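You operate a simulated robot arm through the tools that you are given. There is no shell and no other tool.

You run a simulated two-armed robot. Do the job below in one go: nothing can be reset, and whatever is moved stays where it is left.

## Task
Clip the white card down, rub out the smudge and colour the card's middle blue.
Fine: clip first; eraser and crayon back where they were. A coat counts when it lies all over at full strength: go over it till it gets no stronger. What is to be rubbed or washed off counts as gone when no trace of it is left.

Only the result counts: the job must be done as asked and must still hold three seconds after the hand-in. Knocking over, shifting, dropping, spilling or breaking anything else fails it.

## Robot
Two 7-joint arms with fingered hands on one trunk that stands fixed in place. Base frame: the origin is at the foot of the trunk, x ahead of it, y to its left, z up; the work surface is at about z = 740. Units: mm, rad, N and s.
The left shoulder is at [60, 126, 1105], the right one opposite. With the tool pointing down near the work surface each hand reaches from about 340 to 720 mm from the base axis, measured 20 degrees to its own side. Payload 2.5 kg a hand.
Tool frame (each hand has its own): the origin (TCP) lies between the finger pads and is the grasp point; the fingertips stand 30 mm ahead of it; z points along the fingers, y is the line along which they close. Largest opening 104 mm; the body of the gripper starts 35 mm behind the TCP. The gripper is a hand of 5 fingers: y runs from the thumb to the fingers, the wrist lies at [-15, -104, -178] in the tool frame, and closing takes about 1.5 s.
Orientation is that of the tool frame in the base frame, as [roll, pitch, yaw] about the fixed x, y, z axes, in that order (R = Rz(yaw) Ry(pitch) Rx(roll)). With the fingers straight down and the wrist toward the robot, the tool's x, y and z point along [0, 1, 0], [1, 0, 0] and [0, 0, -1] of the base frame.

## Interface
- The arms move only by the tool apply_moves. It takes "left_deltas", "right_deltas" or both (then of equal length, played together; a hand with none holds still); each is text: rows parted by semicolons, each of 6 numbers parted by spaces: the shift along the tool's x, y, z in units of 100 mm (1.0 is 100 mm), then the turn, a rotation vector about the tool's x, y, z in units of 120 degrees (1.0 is 120 degrees). In form: dx dy dz wx wy wz; .... A call has 1 to 20 rows; each row is the pose to reach, as a shift and turn from the pose commanded when the call began, along the tool's axes at that moment. "left_hand" and "right_hand" are, for a hand that has rows, the opening, from 0 (shut) to 1 (fully open), set as the call begins (left out, the last holds). A call with a number of a shift or a turn outside -1 to 1 is refused whole. A row lasts 0.2 s, in which the tool goes at most 50 mm and 0.15 rad; a call with a longer step from one row to the next is refused whole, and so is a gripper value outside its range. Where a pose cannot be reached the arm comes as near as it can. A force on the tool above 40 N (or 10 N above the force at the start of the call, whichever is more), or a blocked arm, ends the call early, and 0.2 s more pass. Each finger travels about 153 mm/s and halts on what it meets, pressing with about 23 N; the grip force reading is that of the motor and also rises with nothing between the fingers. The clock runs only during rows and for 0.2 s after the last one: add rows that repeat a pose to give the fingers time. It gives the time, the measured TCP pose, the force on the tool (base axes), the opening and the grip force at its end, in the units of the frame above (readings bear some noise), with the torque about the TCP (base axes, N m) and any sound that the robot's microphone picked up, and new pictures: "show" is both (left out), scene, wrist or none (wrist: the cameras of the hands that moved).
- Cameras (640 x 400 px; columns grow to the right, rows downward): "scene" is now at [105.3, 45.7, 1319.5]; the picture's right is [0.63, -0.78, 0.00], its down [-0.37, -0.30, -0.88] and it looks along [0.69, 0.55, -0.47] (base axes); focal length 277 px, centre (320, 200). "left" rides on the left gripper at [-80, -78, -141] in its tool frame; the picture's right is [-0.78, -0.30, 0.56], its down [0.54, -0.78, 0.33] and it looks along [0.33, 0.56, 0.76] (tool axes); focal length 247 px, centre (320, 200). "right" rides on the right gripper at [80, -78, -141] in its tool frame; the picture's right is [-0.78, 0.30, -0.56], its down [-0.53, -0.78, 0.33] and it looks along [-0.33, 0.56, 0.76] (tool axes); focal length 247 px, centre (320, 200). There is no depth. A picture from a camera that has moved, and an enlarged one, comes with that camera's place and axes in the base frame and with its lens. The place of the scene camera against the robot may be out by one fixed shift of up to 18 mm in any direction.
- raise_lower(by): slides the trunk up (or, below 0, down) by that many mm; the arms and the scene camera ride with it, the base frame stays. It gives what a move gives, with no picture.
- finger_targets(index, middle, ring, little, thumb_bend, thumb_turn, hand): sets how far each is bent, from 0 (flat) to 1 (curled in); at 0.3 the hand is open as for a grip, at 0.7 the pads meet at the TCP. One left out holds its place. A second passes; each finger stops where it meets its share of the squeeze, and holds until it gets a number again. A gripper value or a shape takes the hand back. It gives what a move gives, with no picture; readings hold the bend of each and the force on index, middle, ring, little, thumb and palm. thumb_turn goes from beside the hand (0) to across from the fingers (1), as for a grip.
- grasp_type(shape, hand): the hand has 5 fingers and takes this shape, open, in about a second: jaw (thumb against the fingers, like two jaws); tri (thumb and two fingers); tip (a fingertip pinch); poke (one finger out to press); point (the index stretched); flat (the hand flat); cup (the hand cupped); fist (a fist). The gripper value then closes the fingers along that shape, each until it touches; the sizes above hold for jaw. It gives what a move gives, with no picture.
- pan_tilt(pan, tilt): turns the head with the scene camera to pan (to the left, within 1.501 rad either way) and tilt (down, from -0.506 to 1.204), counted from straight ahead of the robot. It gives what a move gives, and a new picture of the scene camera.
- enlarge(camera, box): a new picture of the part [left, top, right, bottom] of that camera's present view, enlarged. It takes no simulated time.
- close_job(): hands the job in; it is judged then, once.

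Nothing tells you positions but the pictures and the camera data. Unless the task says otherwise, let go and move clear before handing in.

The tools are called after "Request:" as a command line: name --argument value ..., lists and objects as JSON in quotes. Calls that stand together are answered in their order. apply_moves: Moves the arms, as the interface text tells. Its arguments: {"type":"object","properties":{"left_deltas":{"type":"string"},"left_hand":{"type":"number"},"right_deltas":{"type":"string"},"right_hand":{"type":"number"},"show":{"type":"string","enum":["both","scene","wrist","none"]}},"required":[]} The other tools are called the same way: raise_lower (by) slides the trunk up or down; grasp_type (shape, hand) gives the hand a shape; finger_targets (index, middle, ring, little, thumb_bend, thumb_turn, hand) moves the fingers one by one; pan_tilt (pan, tilt) turns the head that bears the scene camera; enlarge (camera, box) takes an enlarged picture of a part of a camera's view; close_job () hands the job in.

At the start:

```text
time: 0.0
left_ee_pos: [297.3, 440.0, 1106.3]
left_orientation: [-3.141, 0.0, 1.57]
left_force: [0.1, 0.3, -0.2]
left_moment: [0.02, -0.04, -0.03]
left_gripper_width: 103.7
left_grip_force: 0.1
left_shape: jaw
left_bend: [0.3, 0.3, 0.3, 0.3, 0.3, 0.98]
left_finger forces: [0.1, 0.0, 0.0, 0.1, 0.1, 0.1]
right_ee_pos: [531.8, 12.7, 1080.4]
right_orientation: [-3.141, 0.001, 1.569]
right_force: [0.2, -0.7, 0.2]
right_moment: [0.04, 0.02, -0.01]
right_gripper_width: 103.7
right_grip_force: 0.0
right_shape: jaw
right_bend: [0.3, 0.3, 0.3, 0.3, 0.3, 0.98]
right_finger forces: [0.1, 0.0, 0.0, 0.0, 0.0, 0.1]
trunk travel left (down, up): [-500.0, 440.0]
head pan, tilt: [0.677, 0.492]
```

scene: 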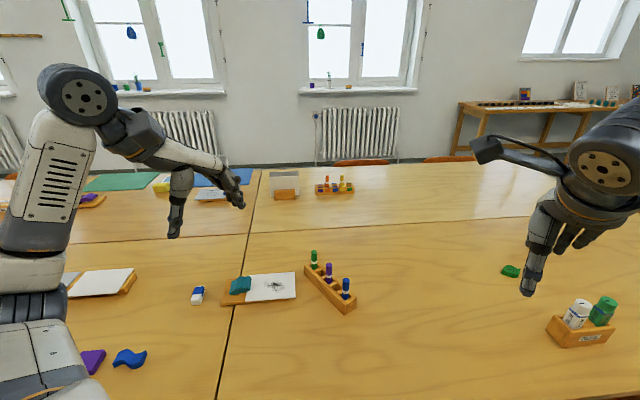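
right: 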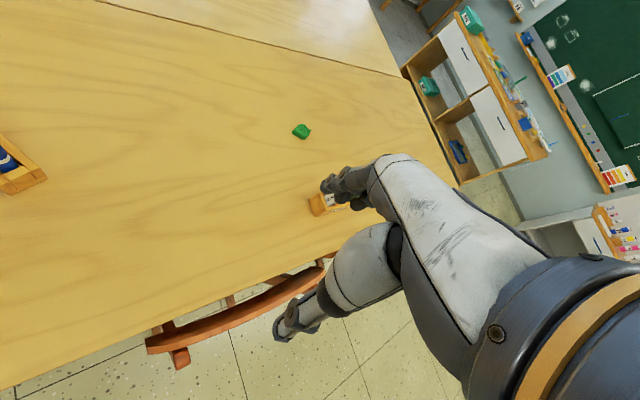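
left: 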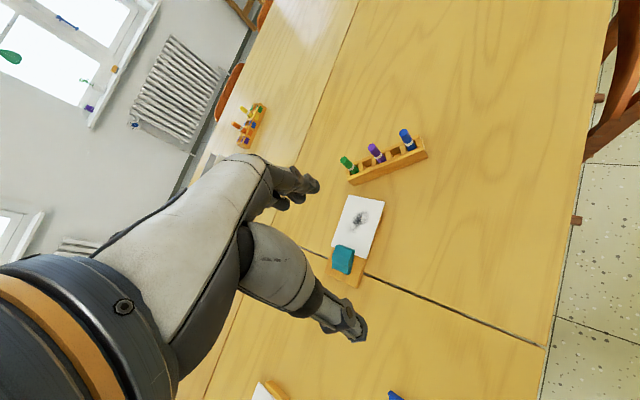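

I see a white card with a dark smudge on a wooden board (with a teal clip-like thing at its left end), an eraser (white/blue) to its left, and a crayon rack with green, purple, blue crayons to the right. I'll enlarge these to understand them before moving.

Request:
enlarge --camera "scene" --box '[170, 230, 370, 355]'

Request:
enlarge --camera "left" --box '[290, 110, 450, 310]'

Request:
enlarge --camera "scene" --box '[40, 230, 240, 400]'

Request:
enlarge --camera "scene" --box '[480, 240, 640, 360]'

```text
3.20 times, centred on (270, 292) of scene
camera zoom: at [105.3, 45.7, 1319.5], right [0.63, -0.78, 0.0], down [-0.37, -0.3, -0.88], along [0.69, 0.55, -0.47], focal length 885 px, centre (480, -96)
```

zoom: 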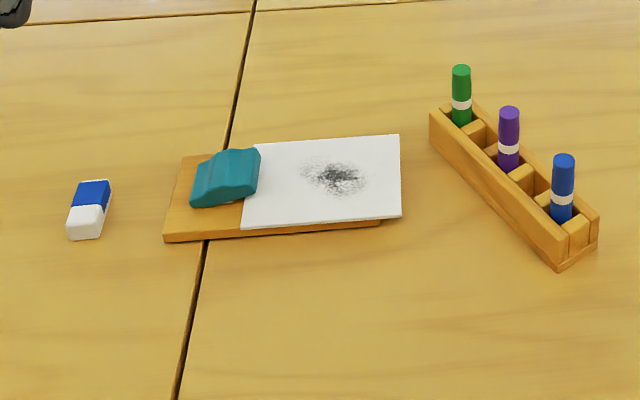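

```text
2.00 times, centred on (370, 210) of left
camera zoom: at [220.3, 360.8, 1248.8], right [-0.3, -0.78, -0.56], down [-0.78, 0.54, -0.33], along [0.56, 0.33, -0.76], focal length 494 px, centre (220, 180)
```

zoom: 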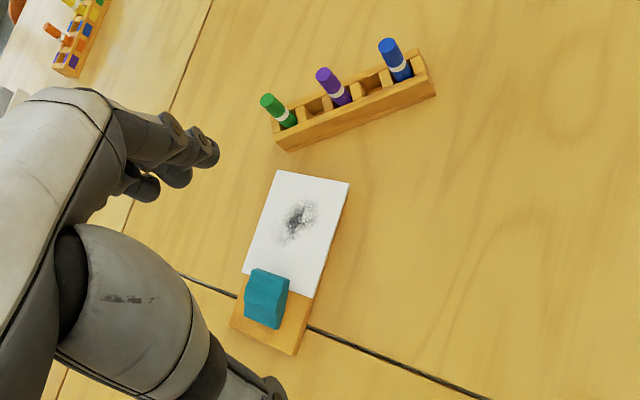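

```text
2.35 times, centred on (140, 315) of scene
camera zoom: at [105.3, 45.7, 1319.5], right [0.63, -0.78, 0.0], down [-0.37, -0.3, -0.88], along [0.69, 0.55, -0.47], focal length 651 px, centre (744, -71)
```

zoom: 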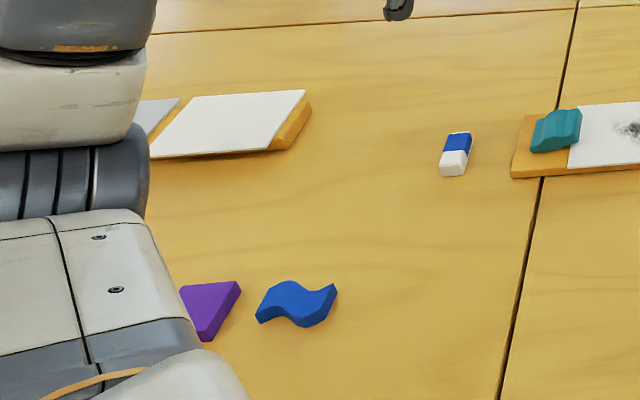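

```text
3.33 times, centred on (560, 300) of scene
camera zoom: at [105.3, 45.7, 1319.5], right [0.63, -0.78, 0.0], down [-0.37, -0.3, -0.88], along [0.69, 0.55, -0.47], focal length 922 px, centre (-480, -133)
```

zoom: 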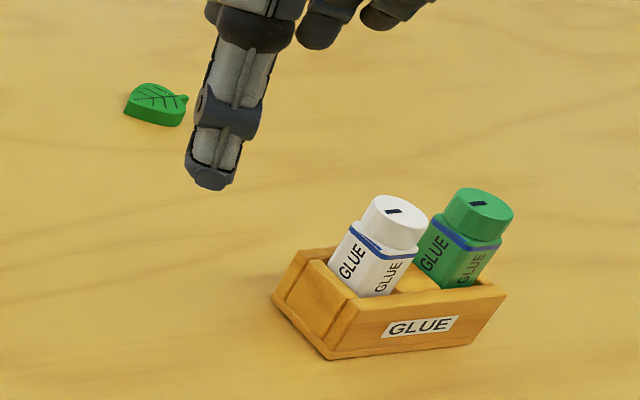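

The target seems to be the smudged white card on the wooden board with a teal block at its edge; another board with a card stands to the left. I'll turn the head to look more around for other cards, clips and erasers.

Request:
pan_tilt --pan 1.1 --tilt 0.6

Request:
pan_tilt --pan 0.3 --tilt 0.8

Request:
pan_tilt --pan 0.75 --tilt 0.7

```text
time: 0.9
left_ee_pos: [298.2, 440.2, 1106.7]
left_orientation: [3.14, 0.001, 1.572]
left_force: [-0.4, 0.0, 0.3]
left_moment: [0.02, -0.01, 0.01]
left_gripper_width: 103.6
left_grip_force: 0.0
left_shape: jaw
left_bend: [0.3, 0.3, 0.3, 0.3, 0.3, 0.98]
left_finger forces: [0.0, 0.0, 0.0, 0.1, 0.0, 0.0]
right_ee_pos: [532.3, 12.8, 1081.0]
right_orientation: [3.141, 0.001, 1.57]
right_force: [0.0, 0.1, -0.1]
right_moment: [0.0, -0.01, 0.05]
right_gripper_width: 103.7
right_grip_force: 0.1
right_shape: jaw
right_bend: [0.3, 0.3, 0.3, 0.3, 0.3, 0.98]
right_finger forces: [0.0, 0.0, 0.0, 0.1, 0.0, 0.1]
trunk travel left (down, up): [-500.0, 440.0]
head pan, tilt: [1.1, 0.6]
camera scene: at [74.5, 67.3, 1309.8], right [0.89, -0.45, 0.0], down [-0.26, -0.5, -0.83], along [0.38, 0.73, -0.56], focal length 277 px, centre (320, 200)
```

scene: 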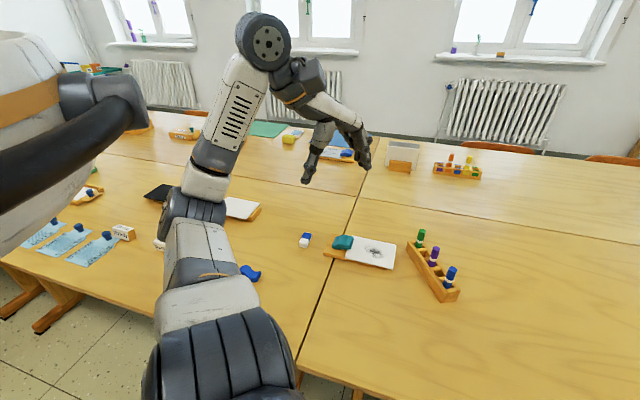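

```text
time: 2.0
left_ee_pos: [297.9, 439.4, 1104.9]
left_orientation: [3.141, 0.0, 1.571]
left_force: [0.2, -0.7, -0.3]
left_moment: [-0.01, -0.01, -0.01]
left_gripper_width: 103.6
left_grip_force: 0.1
left_shape: jaw
left_bend: [0.3, 0.3, 0.3, 0.3, 0.3, 0.98]
left_finger forces: [0.0, 0.0, 0.1, 0.0, 0.1, 0.0]
right_ee_pos: [531.4, 14.1, 1080.9]
right_orientation: [-3.14, -0.001, 1.57]
right_force: [-0.1, -0.5, 0.7]
right_moment: [0.01, 0.02, 0.0]
right_gripper_width: 103.3
right_grip_force: 0.1
right_shape: jaw
right_bend: [0.3, 0.3, 0.3, 0.3, 0.3, 0.98]
right_finger forces: [0.1, 0.1, 0.1, 0.0, 0.1, 0.1]
trunk travel left (down, up): [-500.0, 440.0]
head pan, tilt: [0.3, 0.799]
camera scene: at [111.4, 12.5, 1292.9], right [0.3, -0.96, 0.0], down [-0.68, -0.21, -0.7], along [0.67, 0.21, -0.72], focal length 277 px, centre (320, 200)
```

scene: 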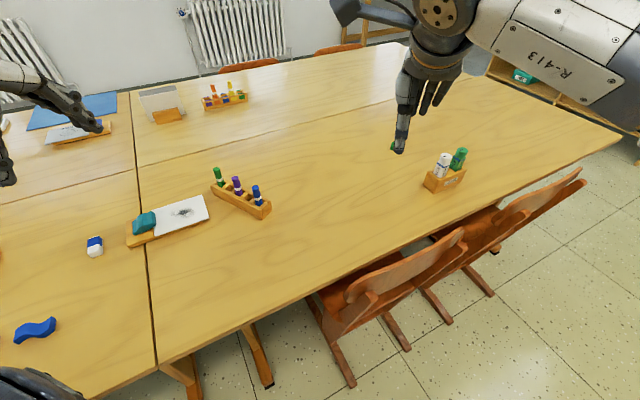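

```text
time: 2.9
left_ee_pos: [297.8, 440.7, 1105.5]
left_orientation: [3.141, -0.002, 1.571]
left_force: [0.4, -0.2, 0.4]
left_moment: [0.03, -0.01, 0.02]
left_gripper_width: 103.9
left_grip_force: 0.0
left_shape: jaw
left_bend: [0.3, 0.3, 0.3, 0.3, 0.3, 0.98]
left_finger forces: [0.0, 0.1, 0.0, 0.1, 0.0, 0.0]
right_ee_pos: [531.6, 14.2, 1081.8]
right_orientation: [-3.141, 0.0, 1.571]
right_force: [-0.6, 0.0, -0.4]
right_moment: [0.0, 0.02, 0.01]
right_gripper_width: 103.4
right_grip_force: 0.1
right_shape: jaw
right_bend: [0.3, 0.3, 0.3, 0.3, 0.3, 0.98]
right_finger forces: [0.1, 0.0, 0.1, 0.1, 0.0, 0.0]
trunk travel left (down, up): [-500.0, 440.0]
head pan, tilt: [0.75, 0.7]
camera scene: at [96.5, 46.5, 1301.1], right [0.68, -0.73, 0.0], down [-0.47, -0.44, -0.76], along [0.56, 0.52, -0.64], focal length 277 px, centre (320, 200)
```

scene: 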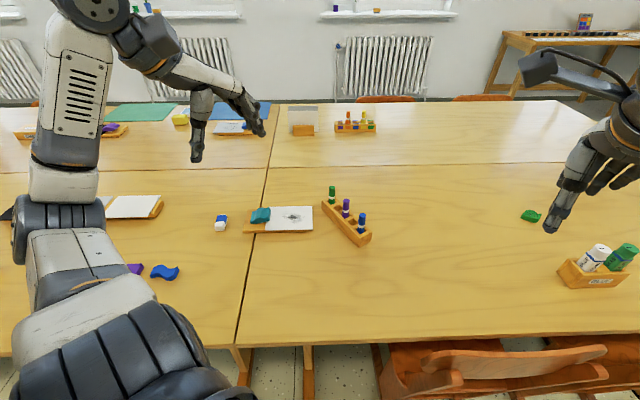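

The smudged card is near (470, 500, ~755), with the blue crayon in the rack near (550, 320) and the eraser left of the board. I'll bring the left hand (its camera) closer to study the clip and the card.

Request:
apply_moves --left_deltas "0.1 0.1 0.33 0 0 0;0.2 0.3 0.66 0 0 0;0.28 0.5 1.0 0 0 0;0.28 0.5 1.0 0 0 0" --show "wrist"

```text
time: 3.9
left_ee_pos: [347.9, 468.1, 1006.2]
left_orientation: [3.141, -0.001, 1.571]
left_force: [0.0, 0.4, 0.3]
left_moment: [0.0, -0.01, -0.01]
left_gripper_width: 103.6
left_grip_force: 0.1
left_shape: jaw
left_bend: [0.3, 0.3, 0.3, 0.3, 0.3, 0.98]
left_finger forces: [0.0, 0.0, 0.0, 0.0, 0.0, 0.0]
right_ee_pos: [531.9, 13.9, 1082.2]
right_orientation: [3.141, -0.001, 1.572]
right_force: [0.2, -0.9, 0.1]
right_moment: [-0.02, 0.03, -0.01]
right_gripper_width: 103.5
right_grip_force: 0.1
right_shape: jaw
right_bend: [0.3, 0.3, 0.3, 0.3, 0.3, 0.98]
right_finger forces: [0.0, 0.1, 0.0, 0.1, 0.1, 0.0]
trunk travel left (down, up): [-500.0, 440.0]
head pan, tilt: [0.75, 0.7]
camera left: at [270.4, 388.6, 1149.1], right [-0.3, -0.78, -0.56], down [-0.78, 0.54, -0.33], along [0.56, 0.33, -0.76], focal length 247 px, centre (320, 200)
```

left: 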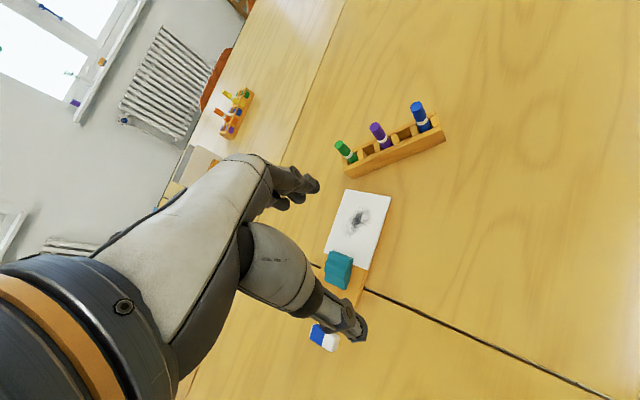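

The card, clip and eraser are in view of the left camera. I'll go another 100 mm lower to study the clip.

Request:
apply_moves --left_deltas "0 0 0.4 0 0 0;-0.05 -0.05 0.8 0 0 0;-0.1 -0.1 1.0 0 0 0;-0.1 -0.1 1.0 0 0 0" --show "wrist"

Request:
enlarge --camera "left" --box '[300, 130, 460, 330]'

```text
time: 4.9
left_ee_pos: [336.6, 455.4, 905.6]
left_orientation: [3.139, -0.001, 1.571]
left_force: [0.6, 0.1, 0.8]
left_moment: [-0.01, -0.01, -0.01]
left_gripper_width: 103.9
left_grip_force: 0.1
left_shape: jaw
left_bend: [0.3, 0.3, 0.3, 0.3, 0.3, 0.98]
left_finger forces: [0.0, 0.0, 0.0, 0.1, 0.0, 0.1]
right_ee_pos: [531.2, 13.3, 1081.4]
right_orientation: [-3.141, 0.001, 1.571]
right_force: [0.2, -0.3, -0.2]
right_moment: [0.0, -0.01, -0.01]
right_gripper_width: 103.6
right_grip_force: 0.2
right_shape: jaw
right_bend: [0.3, 0.3, 0.3, 0.3, 0.3, 0.98]
right_finger forces: [0.0, 0.0, 0.1, 0.1, 0.1, 0.0]
trunk travel left (down, up): [-500.0, 440.0]
head pan, tilt: [0.75, 0.7]
camera left: at [258.9, 376.7, 1048.0], right [-0.3, -0.78, -0.56], down [-0.78, 0.54, -0.33], along [0.56, 0.33, -0.76], focal length 247 px, centre (320, 200)
```

left: 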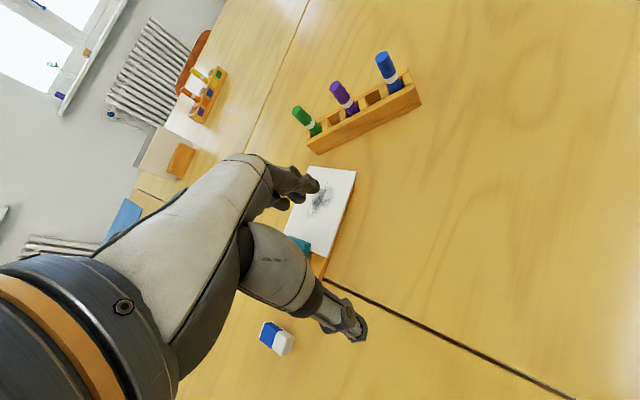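

```text
2.00 times, centred on (380, 230) of left
camera zoom: at [258.9, 376.7, 1048.0], right [-0.3, -0.78, -0.56], down [-0.78, 0.54, -0.33], along [0.56, 0.33, -0.76], focal length 494 px, centre (200, 140)
```

zoom: 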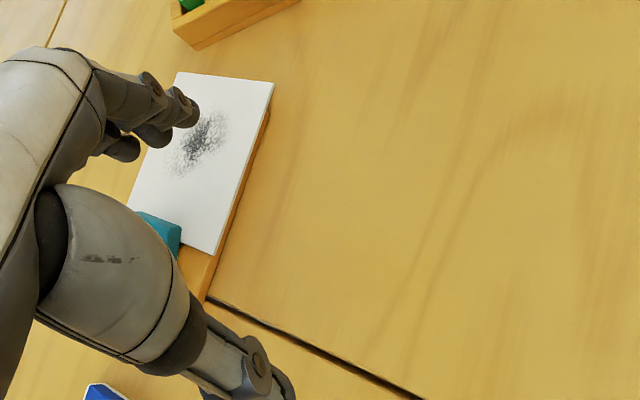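

The fingers hide the clip from this angle. I'll slide the hand 100 mm to +y so the board comes clear to the right of the hand in the picture.

Request:
apply_moves --left_deltas "0.4 0 0 0 0 0;0.8 0.0 0 0 0 0;1.0 0 0 0 0 0;1.0 0 0 0 0 0" --show "wrist"

Request:
enlarge --camera "left" --box '[320, 60, 480, 220]'

```text
time: 5.9
left_ee_pos: [337.5, 557.8, 908.2]
left_orientation: [-3.141, -0.001, 1.57]
left_force: [0.0, -0.1, 0.0]
left_moment: [0.01, 0.0, 0.02]
left_gripper_width: 103.7
left_grip_force: 0.1
left_shape: jaw
left_bend: [0.3, 0.3, 0.3, 0.3, 0.3, 0.98]
left_finger forces: [0.0, 0.0, 0.0, 0.0, 0.0, 0.0]
right_ee_pos: [530.7, 12.3, 1081.7]
right_orientation: [-3.141, -0.001, 1.57]
right_force: [0.5, 0.0, -0.1]
right_moment: [0.0, 0.0, 0.01]
right_gripper_width: 103.8
right_grip_force: 0.2
right_shape: jaw
right_bend: [0.3, 0.3, 0.3, 0.3, 0.3, 0.98]
right_finger forces: [0.1, 0.1, 0.0, 0.1, 0.0, 0.0]
trunk travel left (down, up): [-500.0, 440.0]
head pan, tilt: [0.75, 0.7]
camera left: at [259.9, 479.1, 1049.2], right [-0.3, -0.78, -0.56], down [-0.78, 0.54, -0.33], along [0.56, 0.33, -0.76], focal length 247 px, centre (320, 200)
```

left: 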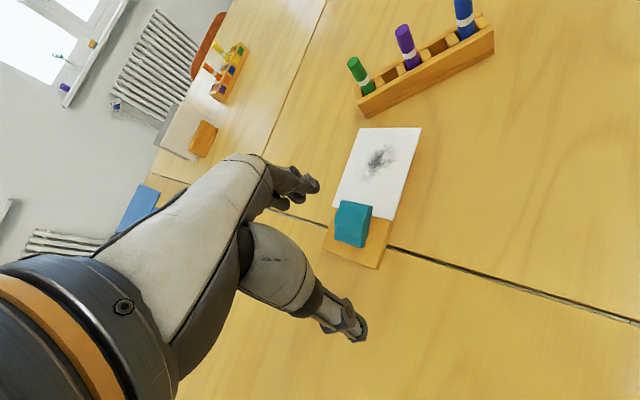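

```text
2.50 times, centred on (400, 140) of left
camera zoom: at [259.9, 479.1, 1049.2], right [-0.3, -0.78, -0.56], down [-0.78, 0.54, -0.33], along [0.56, 0.33, -0.76], focal length 617 px, centre (120, 350)
```

zoom: 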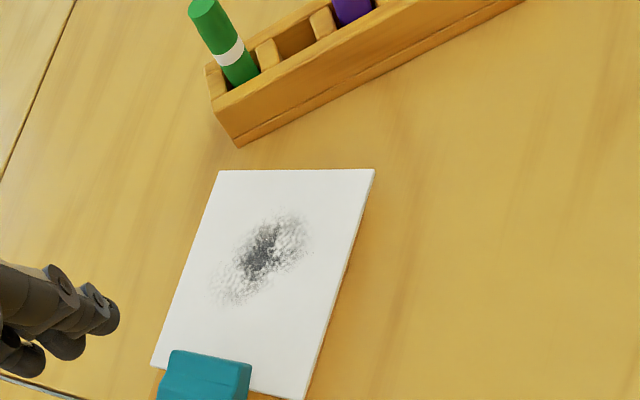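

The board is now clear of the hand. I'll enlarge on the clip itself.

Request:
enlarge --camera "left" --box '[310, 180, 420, 280]'

Request:
enlarge --camera "scene" --box '[230, 190, 330, 250]'

```text
4.00 times, centred on (365, 230) of left
camera zoom: at [259.9, 479.1, 1049.2], right [-0.3, -0.78, -0.56], down [-0.78, 0.54, -0.33], along [0.56, 0.33, -0.76], focal length 988 px, centre (140, 80)
```

zoom: 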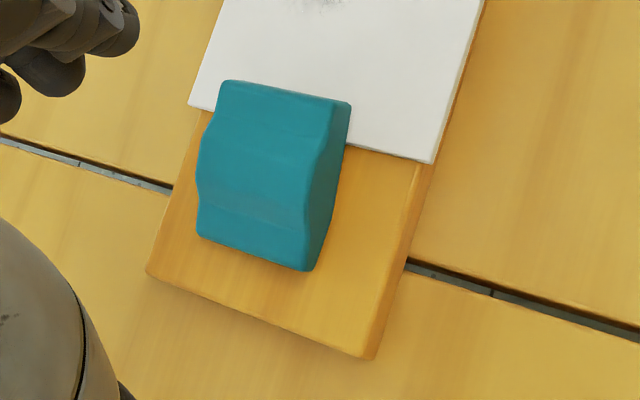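

```text
6.40 times, centred on (280, 220) of scene
camera zoom: at [96.4, 46.5, 1301.2], right [0.68, -0.73, 0.0], down [-0.47, -0.44, -0.76], along [0.56, 0.52, -0.64], focal length 1770 px, centre (576, 72)
```

zoom: 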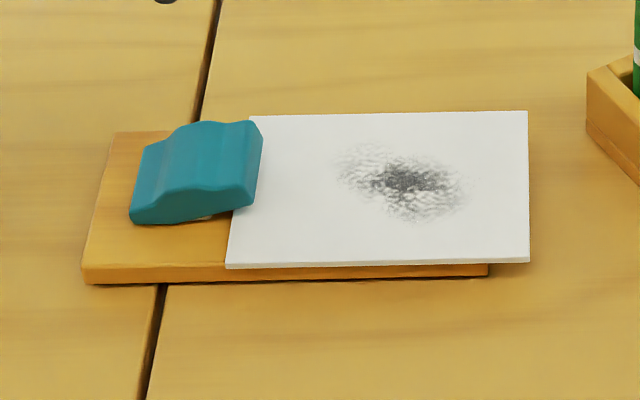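

The card's corners come out near (546,498), (477,430), (386,523), (452,592), so the board lies at 45° and the clip sits at about (403,567). I'll enlarge more closely on the clip from the side.

Request:
enlarge --camera "scene" --box '[242, 200, 282, 240]'

Request:
enlarge --camera "scene" --box '[20, 100, 150, 220]'

Request:
enlarge --camera "scene" --box '[180, 90, 340, 150]'

```text
10.00 times, centred on (262, 220) of scene
camera zoom: at [96.4, 46.5, 1301.2], right [0.68, -0.73, 0.0], down [-0.47, -0.44, -0.76], along [0.56, 0.52, -0.64], focal length 2766 px, centre (900, 0)
```

zoom: 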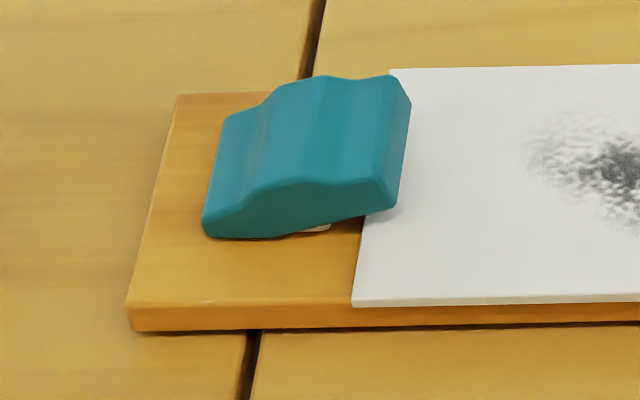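

```text
3.33 times, centred on (85, 160) of scene
camera zoom: at [96.4, 46.5, 1301.2], right [0.68, -0.73, 0.0], down [-0.47, -0.44, -0.76], along [0.56, 0.52, -0.64], focal length 922 px, centre (1103, 333)
```

zoom: 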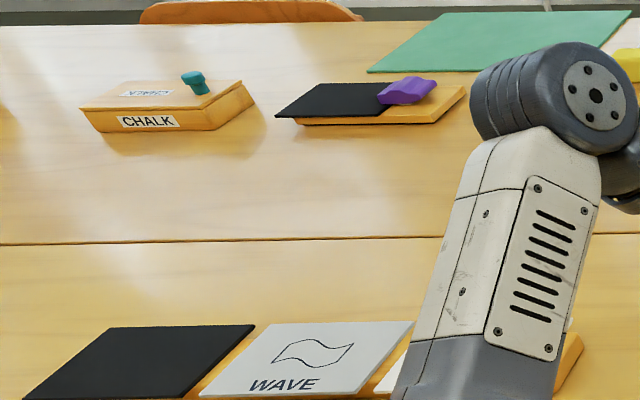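

```text
4.00 times, centred on (260, 120) of scene
camera zoom: at [96.4, 46.5, 1301.2], right [0.68, -0.73, 0.0], down [-0.47, -0.44, -0.76], along [0.56, 0.52, -0.64], focal length 1106 px, centre (560, 520)
```

zoom: 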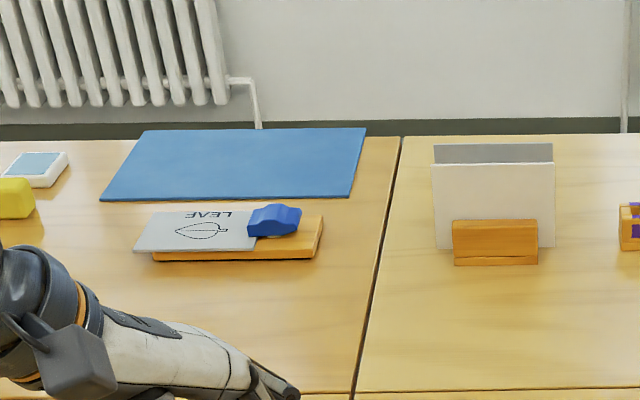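

The clip is a rocker: its tail is down on the board and its card-side jaw stands up over the card edge. The plan is to press that jaw end (about (418,553)) down; I'll shape the left hand to poke and look where the fingertip is.

Request:
grasp_type --shape "poke" --hand "left"

Request:
enlarge --camera "left" --box '[160, 100, 480, 400]'

Request:
enlarge --camera "scene" --box '[60, 60, 320, 280]'

```text
time: 6.8
left_ee_pos: [338.2, 558.2, 906.8]
left_orientation: [3.141, 0.0, 1.571]
left_force: [-0.3, -1.2, 0.0]
left_moment: [0.02, -0.01, 0.03]
left_gripper_width: 0.0
left_grip_force: 0.1
left_shape: poke
left_bend: [0.7, 0.7, 0.99, 0.99, 1.0, 1.0]
left_finger forces: [0.0, 0.1, 0.1, 0.0, 0.0, 0.1]
right_ee_pos: [530.7, 13.3, 1081.4]
right_orientation: [3.14, 0.0, 1.569]
right_force: [-0.8, -0.3, 0.0]
right_moment: [-0.03, 0.0, 0.0]
right_gripper_width: 103.5
right_grip_force: 0.0
right_shape: jaw
right_bend: [0.3, 0.3, 0.3, 0.3, 0.3, 0.98]
right_finger forces: [0.0, 0.0, 0.0, 0.0, 0.0, 0.0]
trunk travel left (down, up): [-500.0, 440.0]
head pan, tilt: [0.75, 0.7]
```

```text
1.33 times, centred on (320, 250) of left
camera zoom: at [260.0, 478.8, 1049.2], right [-0.3, -0.78, -0.56], down [-0.78, 0.54, -0.33], along [0.56, 0.33, -0.76], focal length 329 px, centre (320, 133)
```

zoom: 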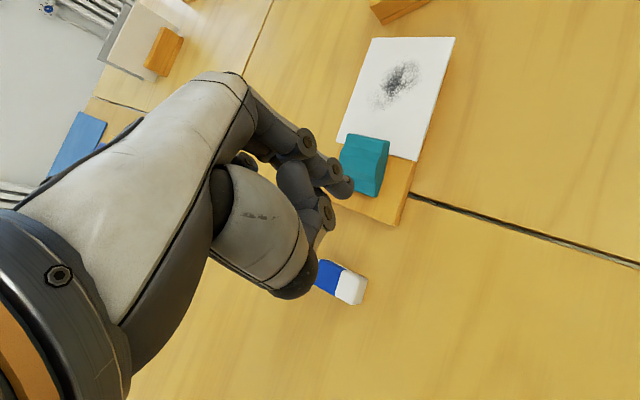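

```text
1.82 times, centred on (190, 170) of scene
camera zoom: at [96.4, 46.5, 1301.2], right [0.68, -0.73, 0.0], down [-0.47, -0.44, -0.76], along [0.56, 0.52, -0.64], focal length 503 px, centre (556, 254)
```

zoom: 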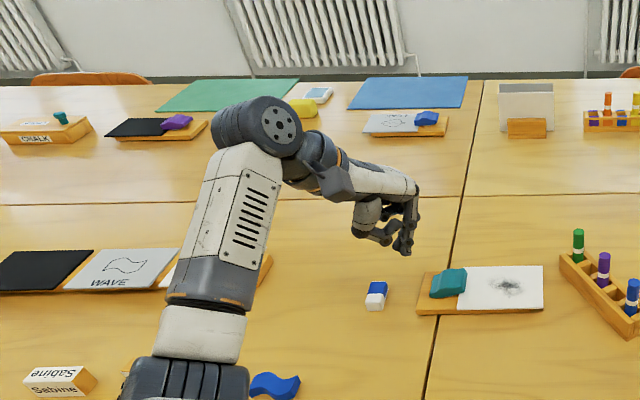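

The poke shape puts index and middle fingertips forward near the tool's axis. I'll turn the hand 45° to line up with the board and stop above the clip's card-side edge at about (415,559), fingertips about 30 mm above it.

Request:
apply_moves --left_deltas "0 0.13 0.11 0 0 0.0625;0 0.26 0.22 0 0 0.125;0 0.39 0.33 0 0 0.1875;0.01 0.52 0.44 0 0 0.25;0.01 0.65 0.56 0 0 0.3125;0.01 0.77 0.67 0 0 0.375;0.01 0.77 0.67 0 0 0.375"

Request:
enlarge --camera "scene" --box '[220, 160, 330, 260]'

```text
time: 8.4
left_ee_pos: [400.5, 542.3, 842.6]
left_orientation: [3.141, 0.0, 0.781]
left_force: [-0.4, -0.9, 0.6]
left_moment: [-0.03, 0.02, -0.01]
left_gripper_width: 0.0
left_grip_force: 0.1
left_shape: poke
left_bend: [0.7, 0.7, 0.99, 0.99, 1.0, 1.0]
left_finger forces: [0.0, 0.0, 0.1, 0.0, 0.0, 0.0]
left hand out of reach, approached as far as the arm can: row 6, 7
right_ee_pos: [530.6, 13.4, 1082.8]
right_orientation: [3.14, 0.0, 1.57]
right_force: [0.6, 0.0, 0.2]
right_moment: [0.02, -0.02, 0.0]
right_gripper_width: 103.9
right_grip_force: 0.0
right_shape: jaw
right_bend: [0.3, 0.3, 0.3, 0.3, 0.3, 0.98]
right_finger forces: [0.1, 0.0, 0.0, 0.0, 0.1, 0.0]
trunk travel left (down, up): [-500.0, 440.0]
head pan, tilt: [0.75, 0.7]
camera scene: at [96.0, 46.4, 1301.2], right [0.68, -0.73, 0.0], down [-0.47, -0.44, -0.77], along [0.56, 0.52, -0.64], focal length 277 px, centre (320, 200)
camera left: at [289.4, 540.7, 984.3], right [-0.76, -0.34, -0.56], down [-0.17, 0.93, -0.33], along [0.63, -0.16, -0.76], focal length 247 px, centre (320, 200)
```

scene: 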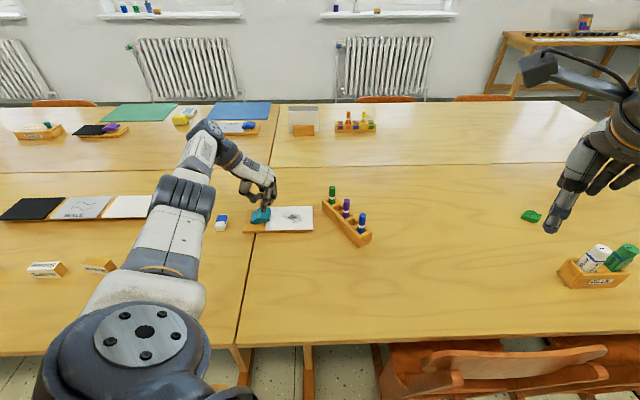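
left: 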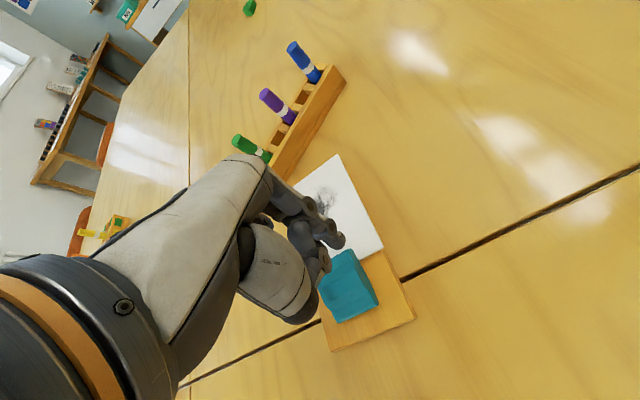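

```text
4.00 times, centred on (275, 210) of scene
camera zoom: at [96.0, 46.4, 1301.2], right [0.68, -0.73, 0.0], down [-0.47, -0.44, -0.77], along [0.56, 0.52, -0.64], focal length 1106 px, centre (500, 160)
```

zoom: 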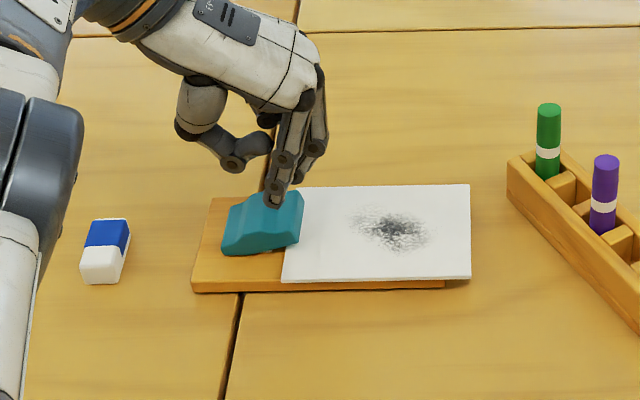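

The arm can't reach with the wrist on that side; turning the hand the other way (wrist toward the robot, fingers' row along the board) fits reach. I'll rise a little, swing the hand 90° to that yaw, and curl the middle finger so only the index presses.

Request:
apply_moves --left_deltas "0 0 -0.2 0 0 -0.07;0 0 -0.3 0 0 -0.14;0 0 -0.3 0 0 -0.21;0 0 -0.3 0 0 -0.28;0 0 -0.3 0 0 -0.35;0 0 -0.3 0 0 -0.42;0 0 -0.3 0 0 -0.49;0 0 -0.3 0 0 -0.56;0 0 -0.3 0 0 -0.63;0 0 -0.3 0 0 -0.7;0 0 -0.3 0 0 -0.75;0 0 -0.3 0 0 -0.75"

Request:
finger_targets --hand "left" --middle 0.99

Request:
enlarge --camera "scene" --box '[220, 160, 330, 260]'

Request:
enlarge --camera "left" --box '[240, 120, 480, 320]'

```text
time: 11.0
left_ee_pos: [400.3, 540.2, 872.4]
left_orientation: [3.14, 0.001, 2.358]
left_force: [1.2, -0.1, -0.3]
left_moment: [-0.02, 0.01, -0.01]
left_gripper_width: 0.0
left_grip_force: 0.1
left_shape: poke
left_bend: [0.7, 0.7, 0.99, 0.99, 1.0, 1.0]
left_finger forces: [0.0, 0.0, 0.0, 0.1, 0.1, 0.0]
right_ee_pos: [532.8, 14.3, 1081.5]
right_orientation: [3.14, -0.002, 1.571]
right_force: [0.7, 0.1, -0.1]
right_moment: [0.01, -0.01, 0.01]
right_gripper_width: 103.5
right_grip_force: 0.0
right_shape: jaw
right_bend: [0.3, 0.3, 0.3, 0.3, 0.3, 0.98]
right_finger forces: [0.0, 0.1, 0.1, 0.0, 0.0, 0.0]
trunk travel left (down, up): [-500.0, 440.0]
head pan, tilt: [0.75, 0.7]
camera scene: at [96.4, 46.5, 1301.2], right [0.68, -0.73, 0.0], down [-0.47, -0.44, -0.76], along [0.56, 0.52, -0.64], focal length 277 px, centre (320, 200)
camera left: at [402.7, 430.2, 1015.3], right [0.34, -0.76, -0.56], down [-0.93, -0.17, -0.33], along [0.16, 0.63, -0.76], focal length 247 px, centre (320, 200)
```

scene: 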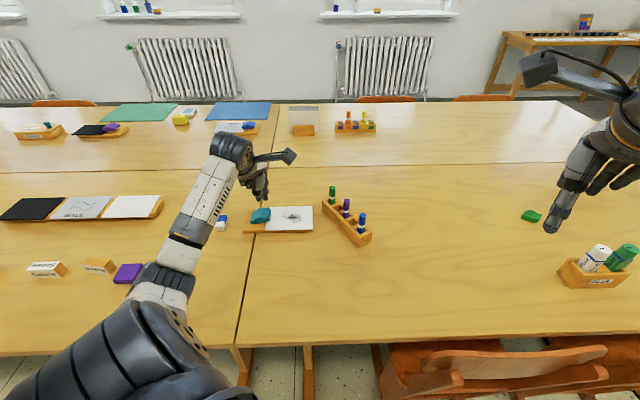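
left: 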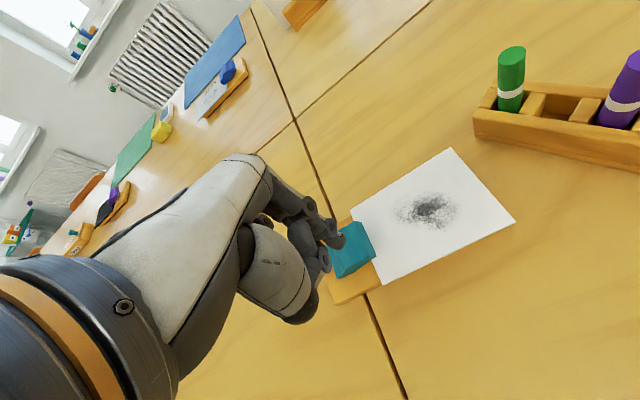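

```text
time: 12.0
left_ee_pos: [401.3, 541.1, 873.1]
left_orientation: [-3.14, -0.001, 2.356]
left_force: [-0.5, 0.8, 0.0]
left_moment: [-0.01, 0.01, 0.04]
left_gripper_width: 29.7
left_grip_force: 0.0
left_shape: fingers
left_bend: [0.7, 0.99, 0.99, 0.99, 1.0, 1.0]
left_finger forces: [0.1, 0.0, 0.1, 0.1, 0.0, 0.0]
right_ee_pos: [531.8, 12.5, 1081.4]
right_orientation: [-3.141, -0.003, 1.571]
right_force: [-0.2, -0.4, -0.2]
right_moment: [-0.01, 0.01, 0.01]
right_gripper_width: 103.2
right_grip_force: 0.1
right_shape: jaw
right_bend: [0.3, 0.3, 0.3, 0.3, 0.3, 0.98]
right_finger forces: [0.0, 0.0, 0.0, 0.1, 0.0, 0.0]
trunk travel left (down, up): [-500.0, 440.0]
head pan, tilt: [0.75, 0.7]
```

```text
4.00 times, centred on (275, 210) of scene
camera zoom: at [96.4, 46.5, 1301.2], right [0.68, -0.73, 0.0], down [-0.47, -0.44, -0.76], along [0.56, 0.52, -0.64], focal length 1106 px, centre (500, 160)
```

zoom: 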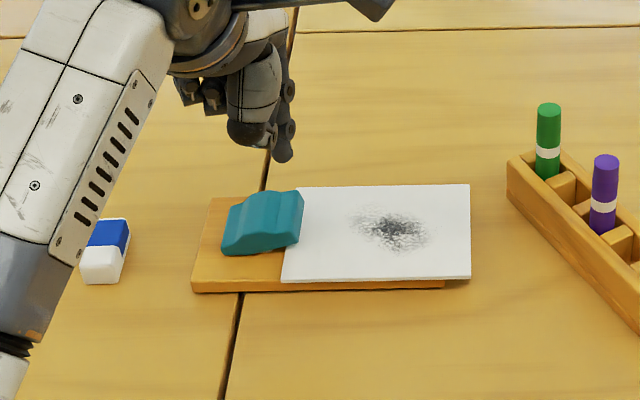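

```text
2.00 times, centred on (360, 220) of left
camera zoom: at [402.5, 430.3, 1015.4], right [0.34, -0.76, -0.56], down [-0.93, -0.17, -0.33], along [0.16, 0.63, -0.76], focal length 494 px, centre (240, 160)
```

zoom: 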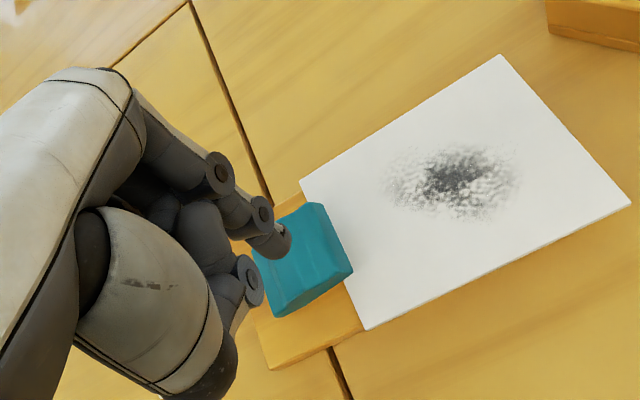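

Only the index now sticks out; the clip's raised jaw edge triangulates to about (426,552,772). I'll move the index tip over a point 7 mm inside that edge, about 13 mm above it.

Request:
apply_moves --left_deltas "0.04 0.12 0.2 0 0 0;0.074 0.227 0.4 0 0 0;0.074 0.227 0.57 0 0 0;0.074 0.227 0.57 0 0 0"

Request:
enlarge --camera "scene" --box '[230, 190, 300, 240]'

Request:
enlarge --camera "left" --box '[280, 170, 440, 290]'

```text
time: 13.0
left_ee_pos: [412.0, 562.8, 815.3]
left_orientation: [-3.141, 0.0, 2.356]
left_force: [0.0, -0.4, -0.5]
left_moment: [0.01, -0.01, 0.01]
left_gripper_width: 29.7
left_grip_force: 0.0
left_shape: fingers
left_bend: [0.7, 0.99, 0.99, 0.99, 1.0, 1.0]
left_finger forces: [0.0, 0.0, 0.0, 0.0, 0.0, 0.0]
right_ee_pos: [531.0, 13.0, 1081.6]
right_orientation: [-3.14, 0.0, 1.569]
right_force: [-0.3, -0.1, 0.3]
right_moment: [0.04, 0.05, -0.01]
right_gripper_width: 103.7
right_grip_force: 0.0
right_shape: jaw
right_bend: [0.3, 0.3, 0.3, 0.3, 0.3, 0.98]
right_finger forces: [0.0, 0.0, 0.1, 0.0, 0.0, 0.0]
trunk travel left (down, up): [-500.0, 440.0]
head pan, tilt: [0.75, 0.7]
camera scene: at [96.4, 46.5, 1301.2], right [0.68, -0.73, 0.0], down [-0.47, -0.44, -0.76], along [0.56, 0.52, -0.64], focal length 277 px, centre (320, 200)
camera left: at [413.5, 452.2, 958.0], right [0.34, -0.76, -0.56], down [-0.93, -0.17, -0.33], along [0.16, 0.63, -0.76], focal length 247 px, centre (320, 200)
```

scene: 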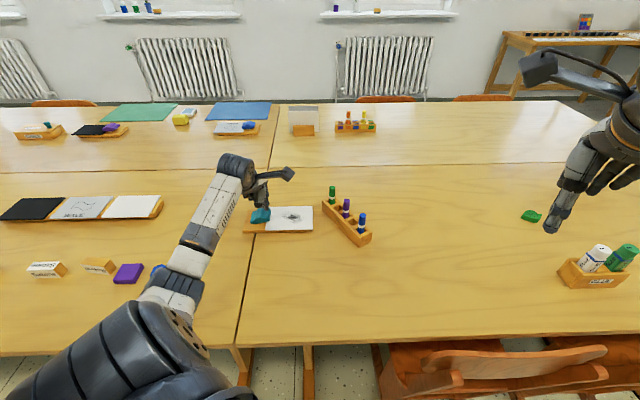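
left: 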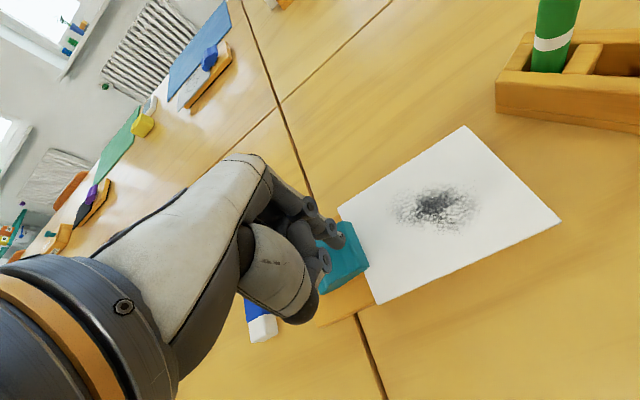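

```text
8.00 times, centred on (265, 215) of scene
camera zoom: at [96.4, 46.5, 1301.2], right [0.68, -0.73, 0.0], down [-0.47, -0.44, -0.76], along [0.56, 0.52, -0.64], focal length 2213 px, centre (760, 80)
```

zoom: 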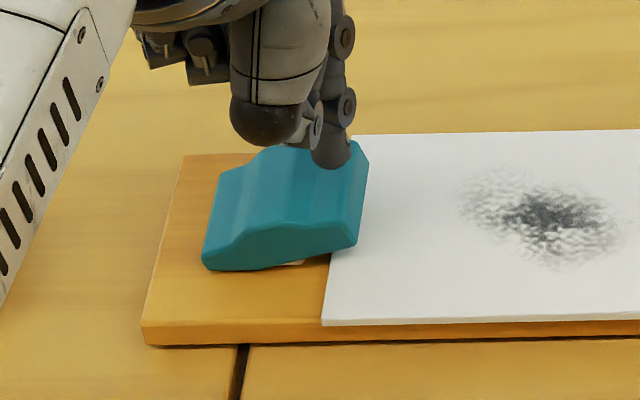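

```text
3.33 times, centred on (360, 230) of left
camera zoom: at [413.5, 452.2, 958.0], right [0.34, -0.76, -0.56], down [-0.93, -0.17, -0.33], along [0.16, 0.63, -0.76], focal length 823 px, centre (187, 100)
```

zoom: 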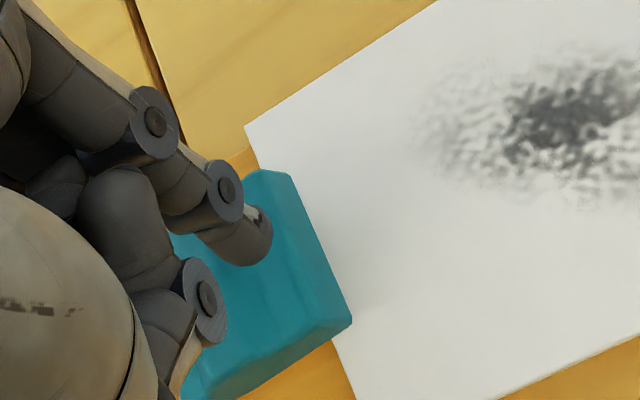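

The index tip is right over the jaw end of the clip, roughly 10 mm up. I'll shift 4 mm toward the card and press down gently while watching force.

Request:
apply_moves --left_deltas "-0.04 0 0.04 0 0 0;-0.04 0 0.08 0 0 0;-0.04 0 0.11 0 0 0;-0.04 0 0.14 0 0 0;-0.04 0 0.17 0 0 0;-0.04 0 0.17 0 0 0" --show "wrist"

Request:
enlarge --camera "scene" --box '[230, 190, 300, 240]'

```text
time: 14.4
left_ee_pos: [414.6, 560.3, 803.3]
left_orientation: [3.133, 0.002, 2.356]
left_force: [3.8, 0.8, 14.6]
left_moment: [0.01, -0.16, 0.02]
left_gripper_width: 29.3
left_grip_force: 7.4
left_shape: fingers
left_bend: [0.7, 0.99, 0.99, 0.99, 1.0, 1.0]
left_finger forces: [14.0, 0.0, 0.0, 0.1, 0.0, 0.1]
right_ee_pos: [531.2, 12.8, 1081.7]
right_orientation: [3.14, -0.001, 1.572]
right_force: [0.6, 1.0, 0.6]
right_moment: [0.04, -0.02, -0.01]
right_gripper_width: 103.5
right_grip_force: 0.1
right_shape: jaw
right_bend: [0.3, 0.3, 0.3, 0.3, 0.3, 0.98]
right_finger forces: [0.0, 0.0, 0.0, 0.0, 0.1, 0.0]
trunk travel left (down, up): [-500.0, 440.0]
head pan, tilt: [0.75, 0.7]
camera left: at [415.5, 448.7, 944.4], right [0.34, -0.76, -0.56], down [-0.92, -0.17, -0.34], along [0.16, 0.63, -0.76], focal length 247 px, centre (320, 200)
```

left: 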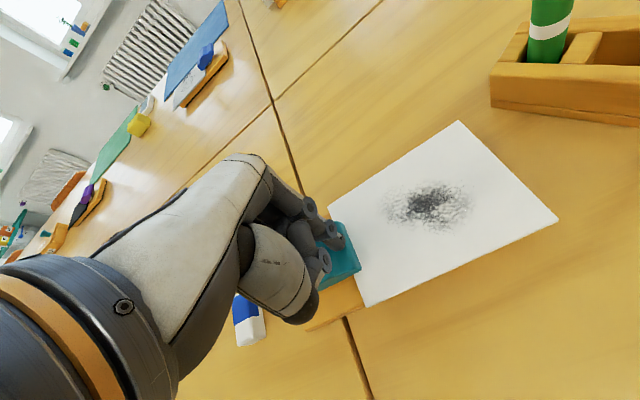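

```text
8.00 times, centred on (265, 215) of scene
camera zoom: at [95.7, 45.3, 1301.5], right [0.68, -0.73, 0.0], down [-0.47, -0.44, -0.77], along [0.56, 0.52, -0.64], focal length 2213 px, centre (760, 80)
```

zoom: 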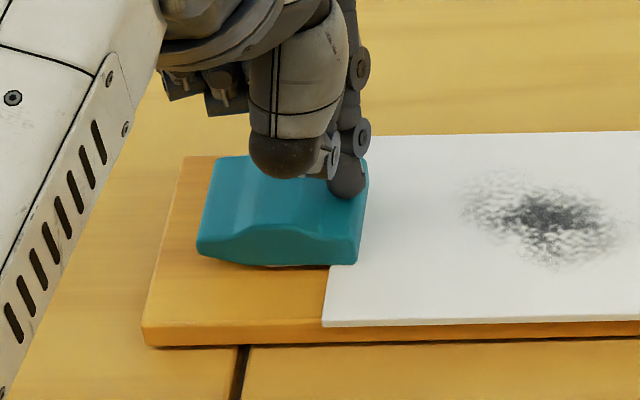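

The clip tipped: its jaw is now down near the card, with 14.6 N on the finger. I'll press a bit firmer, then lift and check that it stays shut.

Request:
apply_moves --left_deltas "0 0 0.03 0 0 0;0 0 0.06 0 0 0;0 0 0.06 0 0 0" --show "none"

Request:
enlarge --camera "scene" --box '[230, 190, 300, 240]'

```text
time: 15.2
left_ee_pos: [416.4, 560.4, 801.3]
left_orientation: [3.12, 0.004, 2.354]
left_force: [5.5, 3.3, 32.4]
left_moment: [0.0, -0.33, 0.05]
left_gripper_width: 28.4
left_grip_force: 15.7
left_shape: fingers
left_bend: [0.7, 0.99, 0.99, 0.99, 1.0, 1.0]
left_finger forces: [31.7, 0.0, 0.0, 0.1, 0.0, 0.1]
right_ee_pos: [529.0, 12.0, 1082.5]
right_orientation: [-3.141, -0.002, 1.57]
right_force: [0.1, -0.1, 0.7]
right_moment: [0.0, -0.01, 0.02]
right_gripper_width: 103.6
right_grip_force: 0.0
right_shape: jaw
right_bend: [0.3, 0.3, 0.3, 0.3, 0.3, 0.98]
right_finger forces: [0.0, 0.1, 0.0, 0.0, 0.0, 0.1]
trunk travel left (down, up): [-500.0, 440.0]
head pan, tilt: [0.75, 0.7]
```

```text
8.00 times, centred on (265, 215) of scene
camera zoom: at [94.6, 43.8, 1301.7], right [0.68, -0.73, 0.0], down [-0.47, -0.44, -0.77], along [0.56, 0.52, -0.64], focal length 2213 px, centre (760, 80)
```

zoom: 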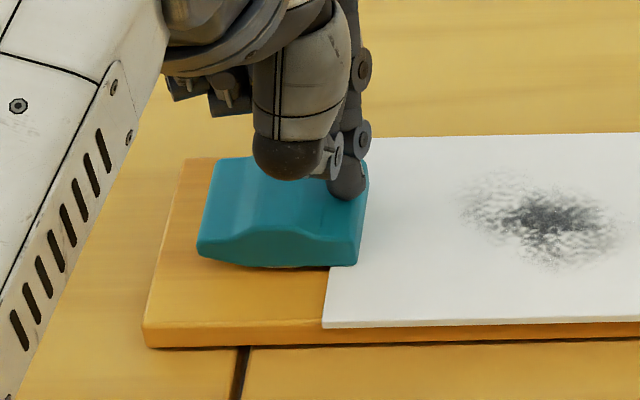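

The clip has reached its stop with 32 N. I'll lift straight up and check whether it stays closed.

Request:
apply_moves --left_deltas "0 0 -0.1 0 0 0;0 0 -0.3 0 0 0;0 0 -0.6 0 0 0;0 0 -0.6 0 0 0" --show "wrist"

Request:
enlarge --camera "scene" --box '[230, 190, 300, 240]'

Request:
enlarge --camera "left" --box '[300, 120, 560, 320]'

```text
time: 16.2
left_ee_pos: [415.5, 560.0, 850.9]
left_orientation: [-3.141, -0.001, 2.354]
left_force: [0.3, -0.6, 0.8]
left_moment: [0.01, 0.0, 0.02]
left_gripper_width: 29.8
left_grip_force: 0.0
left_shape: fingers
left_bend: [0.7, 0.99, 0.99, 0.99, 1.0, 1.0]
left_finger forces: [0.0, 0.0, 0.0, 0.1, 0.1, 0.0]
right_ee_pos: [531.7, 12.7, 1082.1]
right_orientation: [-3.141, -0.001, 1.571]
right_force: [0.4, -1.2, 0.1]
right_moment: [0.02, -0.03, 0.01]
right_gripper_width: 103.5
right_grip_force: 0.1
right_shape: jaw
right_bend: [0.3, 0.3, 0.3, 0.3, 0.3, 0.98]
right_finger forces: [0.0, 0.0, 0.0, 0.0, 0.0, 0.0]
trunk travel left (down, up): [-500.0, 440.0]
head pan, tilt: [0.75, 0.7]
camera left: at [416.3, 449.3, 993.6], right [0.34, -0.76, -0.56], down [-0.93, -0.17, -0.33], along [0.16, 0.63, -0.76], focal length 247 px, centre (320, 200)
```

left: 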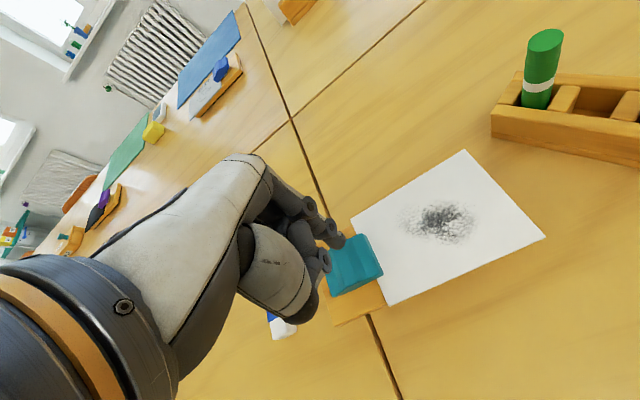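

```text
8.00 times, centred on (265, 215) of scene
camera zoom: at [96.4, 46.5, 1301.1], right [0.68, -0.73, 0.0], down [-0.47, -0.44, -0.77], along [0.56, 0.52, -0.64], focal length 2213 px, centre (760, 80)
```

zoom: 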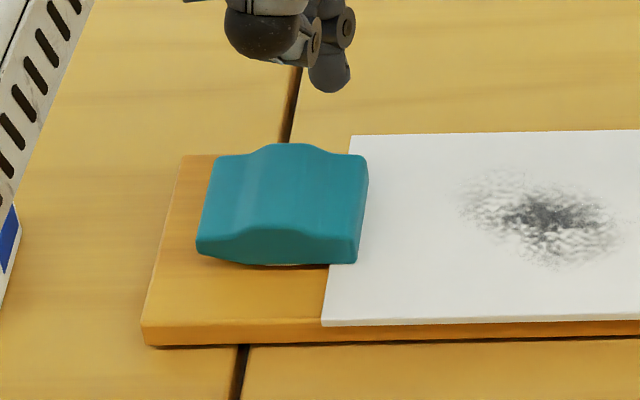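

```text
2.00 times, centred on (430, 220) of left
camera zoom: at [416.3, 449.3, 993.6], right [0.34, -0.76, -0.56], down [-0.93, -0.17, -0.33], along [0.16, 0.63, -0.76], focal length 494 px, centre (100, 160)
```

zoom: 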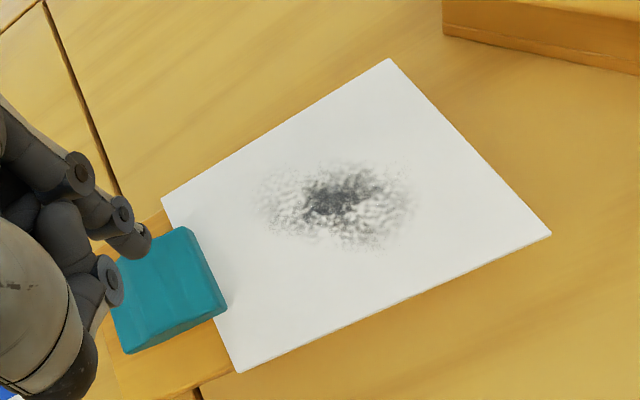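

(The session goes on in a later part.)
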